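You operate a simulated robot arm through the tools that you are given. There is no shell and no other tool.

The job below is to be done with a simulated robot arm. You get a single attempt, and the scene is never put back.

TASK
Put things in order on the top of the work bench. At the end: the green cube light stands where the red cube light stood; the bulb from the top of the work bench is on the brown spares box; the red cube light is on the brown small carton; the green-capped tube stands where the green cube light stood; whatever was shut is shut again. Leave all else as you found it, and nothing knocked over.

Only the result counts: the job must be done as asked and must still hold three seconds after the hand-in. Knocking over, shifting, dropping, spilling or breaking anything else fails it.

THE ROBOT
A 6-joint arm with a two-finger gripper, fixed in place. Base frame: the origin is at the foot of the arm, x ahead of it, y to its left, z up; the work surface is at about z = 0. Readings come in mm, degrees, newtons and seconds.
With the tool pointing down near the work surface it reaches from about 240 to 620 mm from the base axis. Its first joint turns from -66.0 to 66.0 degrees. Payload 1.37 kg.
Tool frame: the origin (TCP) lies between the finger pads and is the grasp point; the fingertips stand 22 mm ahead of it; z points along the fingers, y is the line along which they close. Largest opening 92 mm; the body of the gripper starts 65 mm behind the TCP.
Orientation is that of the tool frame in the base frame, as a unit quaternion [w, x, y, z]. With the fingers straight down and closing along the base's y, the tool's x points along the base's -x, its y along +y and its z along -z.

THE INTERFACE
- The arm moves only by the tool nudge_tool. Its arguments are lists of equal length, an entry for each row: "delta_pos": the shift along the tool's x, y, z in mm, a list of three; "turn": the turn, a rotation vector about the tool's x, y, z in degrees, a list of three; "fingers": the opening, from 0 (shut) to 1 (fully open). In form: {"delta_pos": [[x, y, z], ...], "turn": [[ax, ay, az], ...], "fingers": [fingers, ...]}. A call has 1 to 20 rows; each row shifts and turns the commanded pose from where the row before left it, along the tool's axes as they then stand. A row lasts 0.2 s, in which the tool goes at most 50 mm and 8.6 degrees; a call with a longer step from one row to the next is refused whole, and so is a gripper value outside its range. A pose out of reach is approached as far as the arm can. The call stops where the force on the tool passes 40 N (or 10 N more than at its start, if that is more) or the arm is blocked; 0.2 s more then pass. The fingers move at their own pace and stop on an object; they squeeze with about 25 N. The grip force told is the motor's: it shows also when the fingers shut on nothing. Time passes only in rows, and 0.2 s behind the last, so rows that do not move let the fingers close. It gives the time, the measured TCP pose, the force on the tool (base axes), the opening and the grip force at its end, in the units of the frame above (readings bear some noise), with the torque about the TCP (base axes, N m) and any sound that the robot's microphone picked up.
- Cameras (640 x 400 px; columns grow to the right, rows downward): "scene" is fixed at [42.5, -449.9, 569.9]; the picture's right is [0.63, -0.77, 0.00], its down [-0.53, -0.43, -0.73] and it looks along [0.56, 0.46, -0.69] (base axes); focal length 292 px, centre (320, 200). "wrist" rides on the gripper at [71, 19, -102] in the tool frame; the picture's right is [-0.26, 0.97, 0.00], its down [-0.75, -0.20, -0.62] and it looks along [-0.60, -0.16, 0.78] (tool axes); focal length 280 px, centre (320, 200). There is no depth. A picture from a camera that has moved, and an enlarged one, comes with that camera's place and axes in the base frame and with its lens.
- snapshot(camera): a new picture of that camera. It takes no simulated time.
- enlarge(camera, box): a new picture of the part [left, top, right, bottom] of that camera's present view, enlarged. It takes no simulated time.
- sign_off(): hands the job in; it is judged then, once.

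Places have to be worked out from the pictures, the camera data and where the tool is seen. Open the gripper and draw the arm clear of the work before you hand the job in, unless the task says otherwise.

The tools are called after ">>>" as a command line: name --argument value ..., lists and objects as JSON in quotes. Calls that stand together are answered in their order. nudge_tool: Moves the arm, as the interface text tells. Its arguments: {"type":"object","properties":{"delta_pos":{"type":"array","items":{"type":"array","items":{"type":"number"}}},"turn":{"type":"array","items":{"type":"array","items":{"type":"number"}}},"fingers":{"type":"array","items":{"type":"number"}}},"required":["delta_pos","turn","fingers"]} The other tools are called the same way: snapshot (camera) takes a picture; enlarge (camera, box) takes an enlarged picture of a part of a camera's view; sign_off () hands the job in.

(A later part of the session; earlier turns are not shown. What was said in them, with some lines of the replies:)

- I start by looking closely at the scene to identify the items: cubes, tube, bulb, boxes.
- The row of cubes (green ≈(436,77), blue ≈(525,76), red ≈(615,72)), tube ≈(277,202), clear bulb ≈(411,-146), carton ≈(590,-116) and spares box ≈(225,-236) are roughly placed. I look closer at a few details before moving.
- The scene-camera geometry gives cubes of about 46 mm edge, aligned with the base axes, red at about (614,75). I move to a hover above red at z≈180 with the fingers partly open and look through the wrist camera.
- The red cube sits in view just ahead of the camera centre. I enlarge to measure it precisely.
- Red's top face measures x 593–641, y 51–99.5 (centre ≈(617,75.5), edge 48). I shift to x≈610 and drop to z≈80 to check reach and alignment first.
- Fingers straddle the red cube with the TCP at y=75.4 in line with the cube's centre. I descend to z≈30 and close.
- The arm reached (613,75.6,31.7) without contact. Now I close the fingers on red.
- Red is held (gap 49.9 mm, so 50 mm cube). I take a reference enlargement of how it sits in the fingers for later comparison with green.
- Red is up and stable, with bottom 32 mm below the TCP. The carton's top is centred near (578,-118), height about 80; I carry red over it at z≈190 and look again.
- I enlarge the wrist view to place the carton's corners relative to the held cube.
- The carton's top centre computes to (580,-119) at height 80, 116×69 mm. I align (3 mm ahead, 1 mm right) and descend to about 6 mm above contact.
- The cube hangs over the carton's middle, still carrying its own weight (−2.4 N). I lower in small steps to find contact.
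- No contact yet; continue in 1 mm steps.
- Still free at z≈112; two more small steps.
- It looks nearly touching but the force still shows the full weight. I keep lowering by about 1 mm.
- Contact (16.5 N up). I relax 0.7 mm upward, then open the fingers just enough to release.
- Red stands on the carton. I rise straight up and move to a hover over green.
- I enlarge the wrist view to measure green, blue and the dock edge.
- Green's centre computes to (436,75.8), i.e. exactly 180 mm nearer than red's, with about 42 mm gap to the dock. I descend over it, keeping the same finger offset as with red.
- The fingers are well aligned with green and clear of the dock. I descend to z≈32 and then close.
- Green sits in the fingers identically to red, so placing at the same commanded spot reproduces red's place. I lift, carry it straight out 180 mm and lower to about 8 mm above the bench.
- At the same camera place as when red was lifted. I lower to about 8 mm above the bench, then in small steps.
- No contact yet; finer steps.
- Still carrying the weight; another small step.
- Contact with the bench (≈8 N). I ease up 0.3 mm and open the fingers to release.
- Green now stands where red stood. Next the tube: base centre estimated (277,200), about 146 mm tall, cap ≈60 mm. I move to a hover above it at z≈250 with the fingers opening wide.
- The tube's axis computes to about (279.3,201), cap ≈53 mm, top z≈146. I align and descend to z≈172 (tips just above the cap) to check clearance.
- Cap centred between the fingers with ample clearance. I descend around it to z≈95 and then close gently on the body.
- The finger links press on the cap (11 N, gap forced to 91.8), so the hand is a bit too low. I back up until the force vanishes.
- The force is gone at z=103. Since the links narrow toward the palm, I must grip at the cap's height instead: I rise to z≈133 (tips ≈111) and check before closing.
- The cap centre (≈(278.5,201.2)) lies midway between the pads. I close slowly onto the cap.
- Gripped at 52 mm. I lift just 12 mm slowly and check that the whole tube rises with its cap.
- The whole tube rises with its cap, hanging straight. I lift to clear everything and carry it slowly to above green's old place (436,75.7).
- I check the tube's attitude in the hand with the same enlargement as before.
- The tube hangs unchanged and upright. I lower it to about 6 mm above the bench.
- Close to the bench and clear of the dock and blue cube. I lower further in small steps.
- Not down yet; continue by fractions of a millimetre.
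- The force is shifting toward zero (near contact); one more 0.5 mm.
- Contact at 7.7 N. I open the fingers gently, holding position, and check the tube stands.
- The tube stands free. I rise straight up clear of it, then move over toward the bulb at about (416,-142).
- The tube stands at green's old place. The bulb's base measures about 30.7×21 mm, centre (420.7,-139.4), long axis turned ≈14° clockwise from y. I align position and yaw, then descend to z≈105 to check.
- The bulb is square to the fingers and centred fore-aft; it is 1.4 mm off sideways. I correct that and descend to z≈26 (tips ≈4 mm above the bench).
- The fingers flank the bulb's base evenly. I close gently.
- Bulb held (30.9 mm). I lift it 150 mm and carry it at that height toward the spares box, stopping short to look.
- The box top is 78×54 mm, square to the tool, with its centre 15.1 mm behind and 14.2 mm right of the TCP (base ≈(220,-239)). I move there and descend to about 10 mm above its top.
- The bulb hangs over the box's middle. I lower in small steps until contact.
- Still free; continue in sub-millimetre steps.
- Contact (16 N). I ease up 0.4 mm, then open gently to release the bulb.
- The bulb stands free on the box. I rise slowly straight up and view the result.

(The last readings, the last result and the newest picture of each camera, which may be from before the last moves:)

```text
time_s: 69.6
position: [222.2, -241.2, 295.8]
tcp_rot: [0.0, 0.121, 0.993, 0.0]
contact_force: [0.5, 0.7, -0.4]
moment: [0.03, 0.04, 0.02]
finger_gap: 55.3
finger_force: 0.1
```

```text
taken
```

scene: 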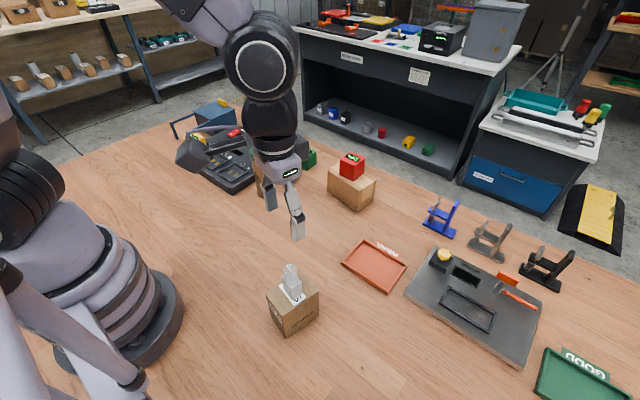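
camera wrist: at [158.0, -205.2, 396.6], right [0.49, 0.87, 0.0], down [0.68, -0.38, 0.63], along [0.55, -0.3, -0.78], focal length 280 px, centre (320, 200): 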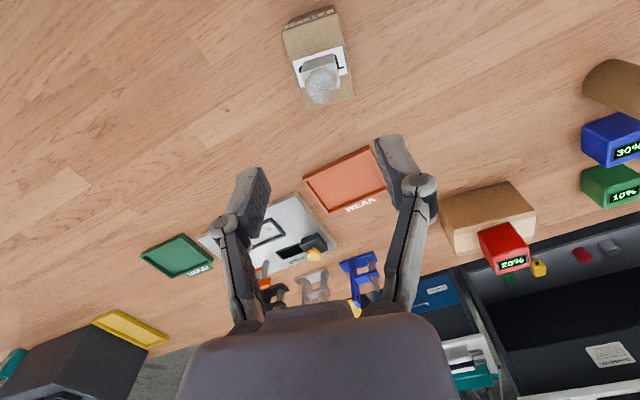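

The bulb stands on the spares box. I turn the wrist back and return the arm to its clear starting pose to inspect everything.

>>> nudge_tool --delta_pos '[[0, 0, 0], [0, 0, 0], [-10.5, 27.4, 0], [-10.5, 27.4, 0], [-10.5, 27.4, 0], [-10.5, 27.4, 0], [-10.5, 27.4, 0], [-10.5, 27.4, 0], [-10.5, 27.4, 0], [-10.5, 27.4, 0], [-10.5, 27.4, 0], [-10.5, 27.4, 0], [-10.5, 27.4, 0], [-10.5, 27.4, 0], [-10.5, 27.4, 0], [-10.5, 27.4, 0], [0, 0, 0]]' --turn '[[0, 0, -7], [0, 0, -6.9], [0, 0, 0], [0, 0, 0], [0, 0, 0], [0, 0, 0], [0, 0, 0], [0, 0, 0], [0, 0, 0], [0, 0, 0], [0, 0, 0], [0, 0, 0], [0, 0, 0], [0, 0, 0], [0, 0, 0], [0, 0, 0], [0, 0, 0]]' --fingers '[0.7, 0.8, 0.9, 1, 1, 1, 1, 1, 1, 1, 1, 1, 1, 1, 1, 1, 1]'

>>> snapshot --camera "wrist"

>>> snapshot --camera "scene"

>>> enlarge --camera "scene" --box '[150, 80, 400, 220]'

>>> enlarge --camera "scene" --box '[240, 240, 360, 350]'

```text
time_s: 73.2
position: [368.5, 145.0, 295.2]
tcp_rot: [0.0, 0.001, 1.0, 0.001]
contact_force: [-0.1, 0.1, -0.2]
moment: [0.0, 0.02, -0.01]
finger_gap: 92.2
finger_force: 0.1
```

```text
taken
camera wrist: at [298.5, 164.5, 395.6], right [0.26, 0.96, 0.0], down [0.75, -0.2, 0.62], along [0.6, -0.16, -0.78], focal length 280 px, centre (320, 200)
```

wrist: 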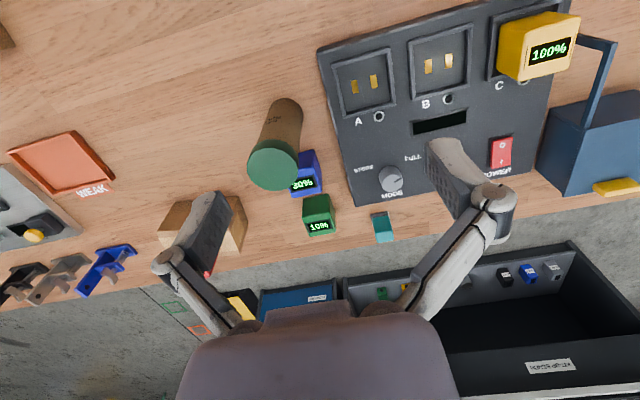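

```text
taken
```

scene: 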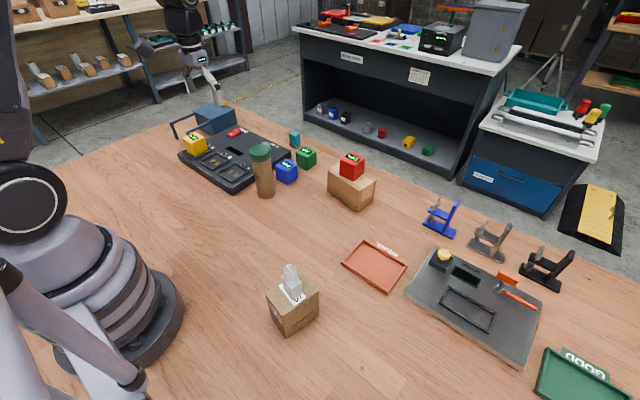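

```text
2.56 times, centred on (275, 150) of scene
camera zoom: at [42.5, -449.9, 569.9], right [0.63, -0.77, 0.0], down [-0.53, -0.43, -0.73], along [0.56, 0.46, -0.69], focal length 749 px, centre (435, 328)
```

zoom: 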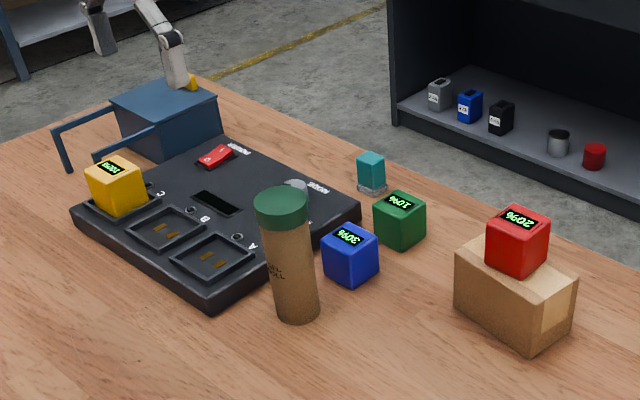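

```text
3.64 times, centred on (300, 295) of scene
camera zoom: at [42.5, -449.9, 569.9], right [0.63, -0.77, 0.0], down [-0.53, -0.43, -0.73], along [0.56, 0.46, -0.69], focal length 1064 px, centre (393, -146)
```

zoom: 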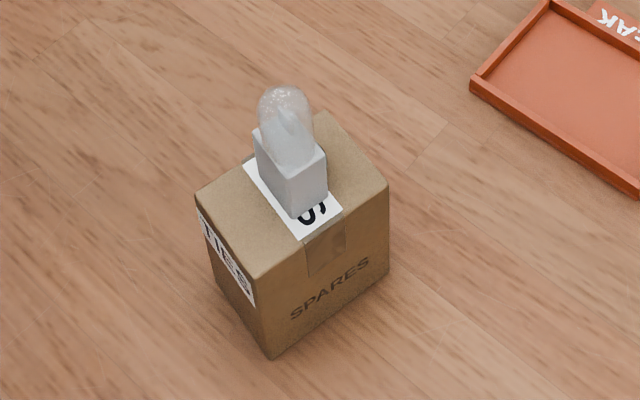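

Everything is in its asked place; I compare the carton, spares box and green cube with the first pictures to be sure nothing shifted.

>>> enlarge --camera "scene" --box '[310, 150, 390, 220]'

>>> enlarge --camera "scene" --box '[250, 260, 346, 345]'

>>> enlarge --camera "scene" --box '[270, 115, 350, 165]'

>>> enlarge --camera "scene" --box '[150, 80, 350, 220]'

```text
5.71 times, centred on (350, 185) of scene
camera zoom: at [42.5, -449.9, 569.9], right [0.63, -0.77, 0.0], down [-0.53, -0.43, -0.73], along [0.56, 0.46, -0.69], focal length 1671 px, centre (149, 286)
```

zoom: 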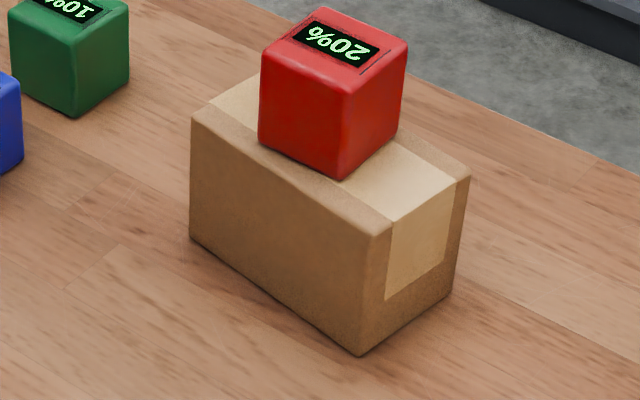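

```text
4.71 times, centred on (298, 302) of scene
camera zoom: at [42.5, -449.9, 569.9], right [0.63, -0.77, 0.0], down [-0.53, -0.43, -0.73], along [0.56, 0.46, -0.69], focal length 1376 px, centre (424, -282)
```

zoom: 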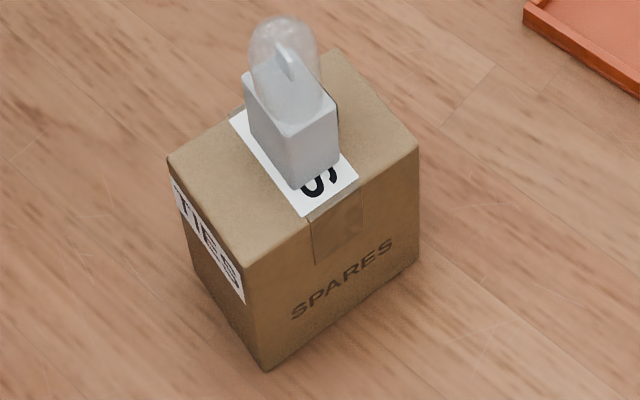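

```text
8.00 times, centred on (310, 140) of scene
camera zoom: at [42.5, -449.9, 569.9], right [0.63, -0.77, 0.0], down [-0.53, -0.43, -0.73], along [0.56, 0.46, -0.69], focal length 2340 px, centre (400, 680)
```

zoom: 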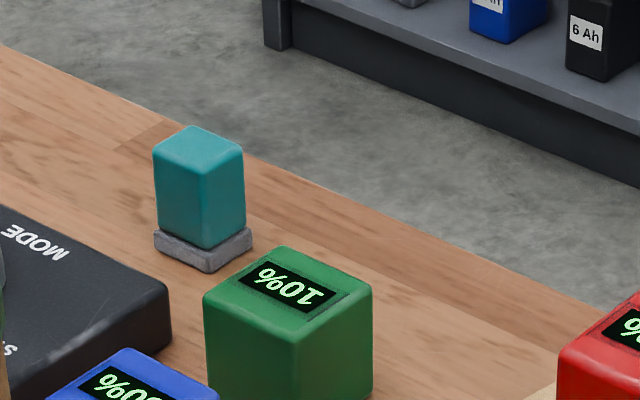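

```text
2.86 times, centred on (250, 150) of scene
camera zoom: at [42.5, -449.9, 569.9], right [0.63, -0.77, 0.0], down [-0.53, -0.43, -0.73], along [0.56, 0.46, -0.69], focal length 836 px, centre (520, 343)
```

zoom: 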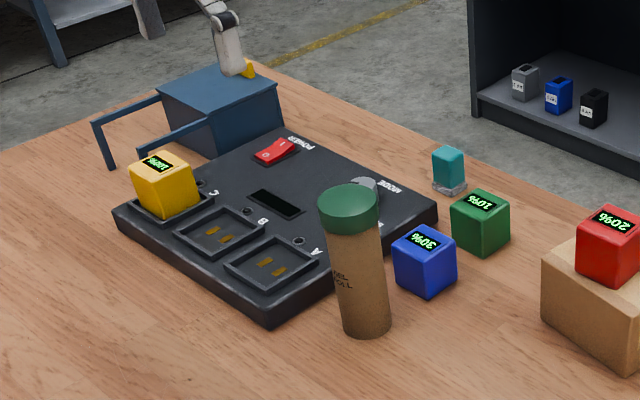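

The carton, spares box, blue cube, teal piece and dock are at the same pixels as at the start. Green sits within about 1 mm of red's old place, and nothing that was shut has been opened. The gripper is open and clear, so I hand the job in.

>>> sign_off

```text
The job is handed in.
```

The job is done and handed in; the final pictures show everything standing as asked.

- **Green cube light:** it stands where the red one stood, within about 1 mm.
- **Red cube light:** it is on the brown small carton, near the middle of its top.
- **Green-capped tube:** it stands upright where the green cube light stood. I carried it by its cap, which stayed on. On the first try I went too low and the fingers pressed on the cap at about 11 N. I backed off and gripped higher; the tube stayed upright.
- **Bulb:** it is on the brown spares box, near the middle of its top.

I opened nothing, so nothing needed shutting again. The carton, spares box, blue cube, teal piece and dock look the same in the closing pictures as in the opening ones. The gripper is open and the arm is back near its starting pose.
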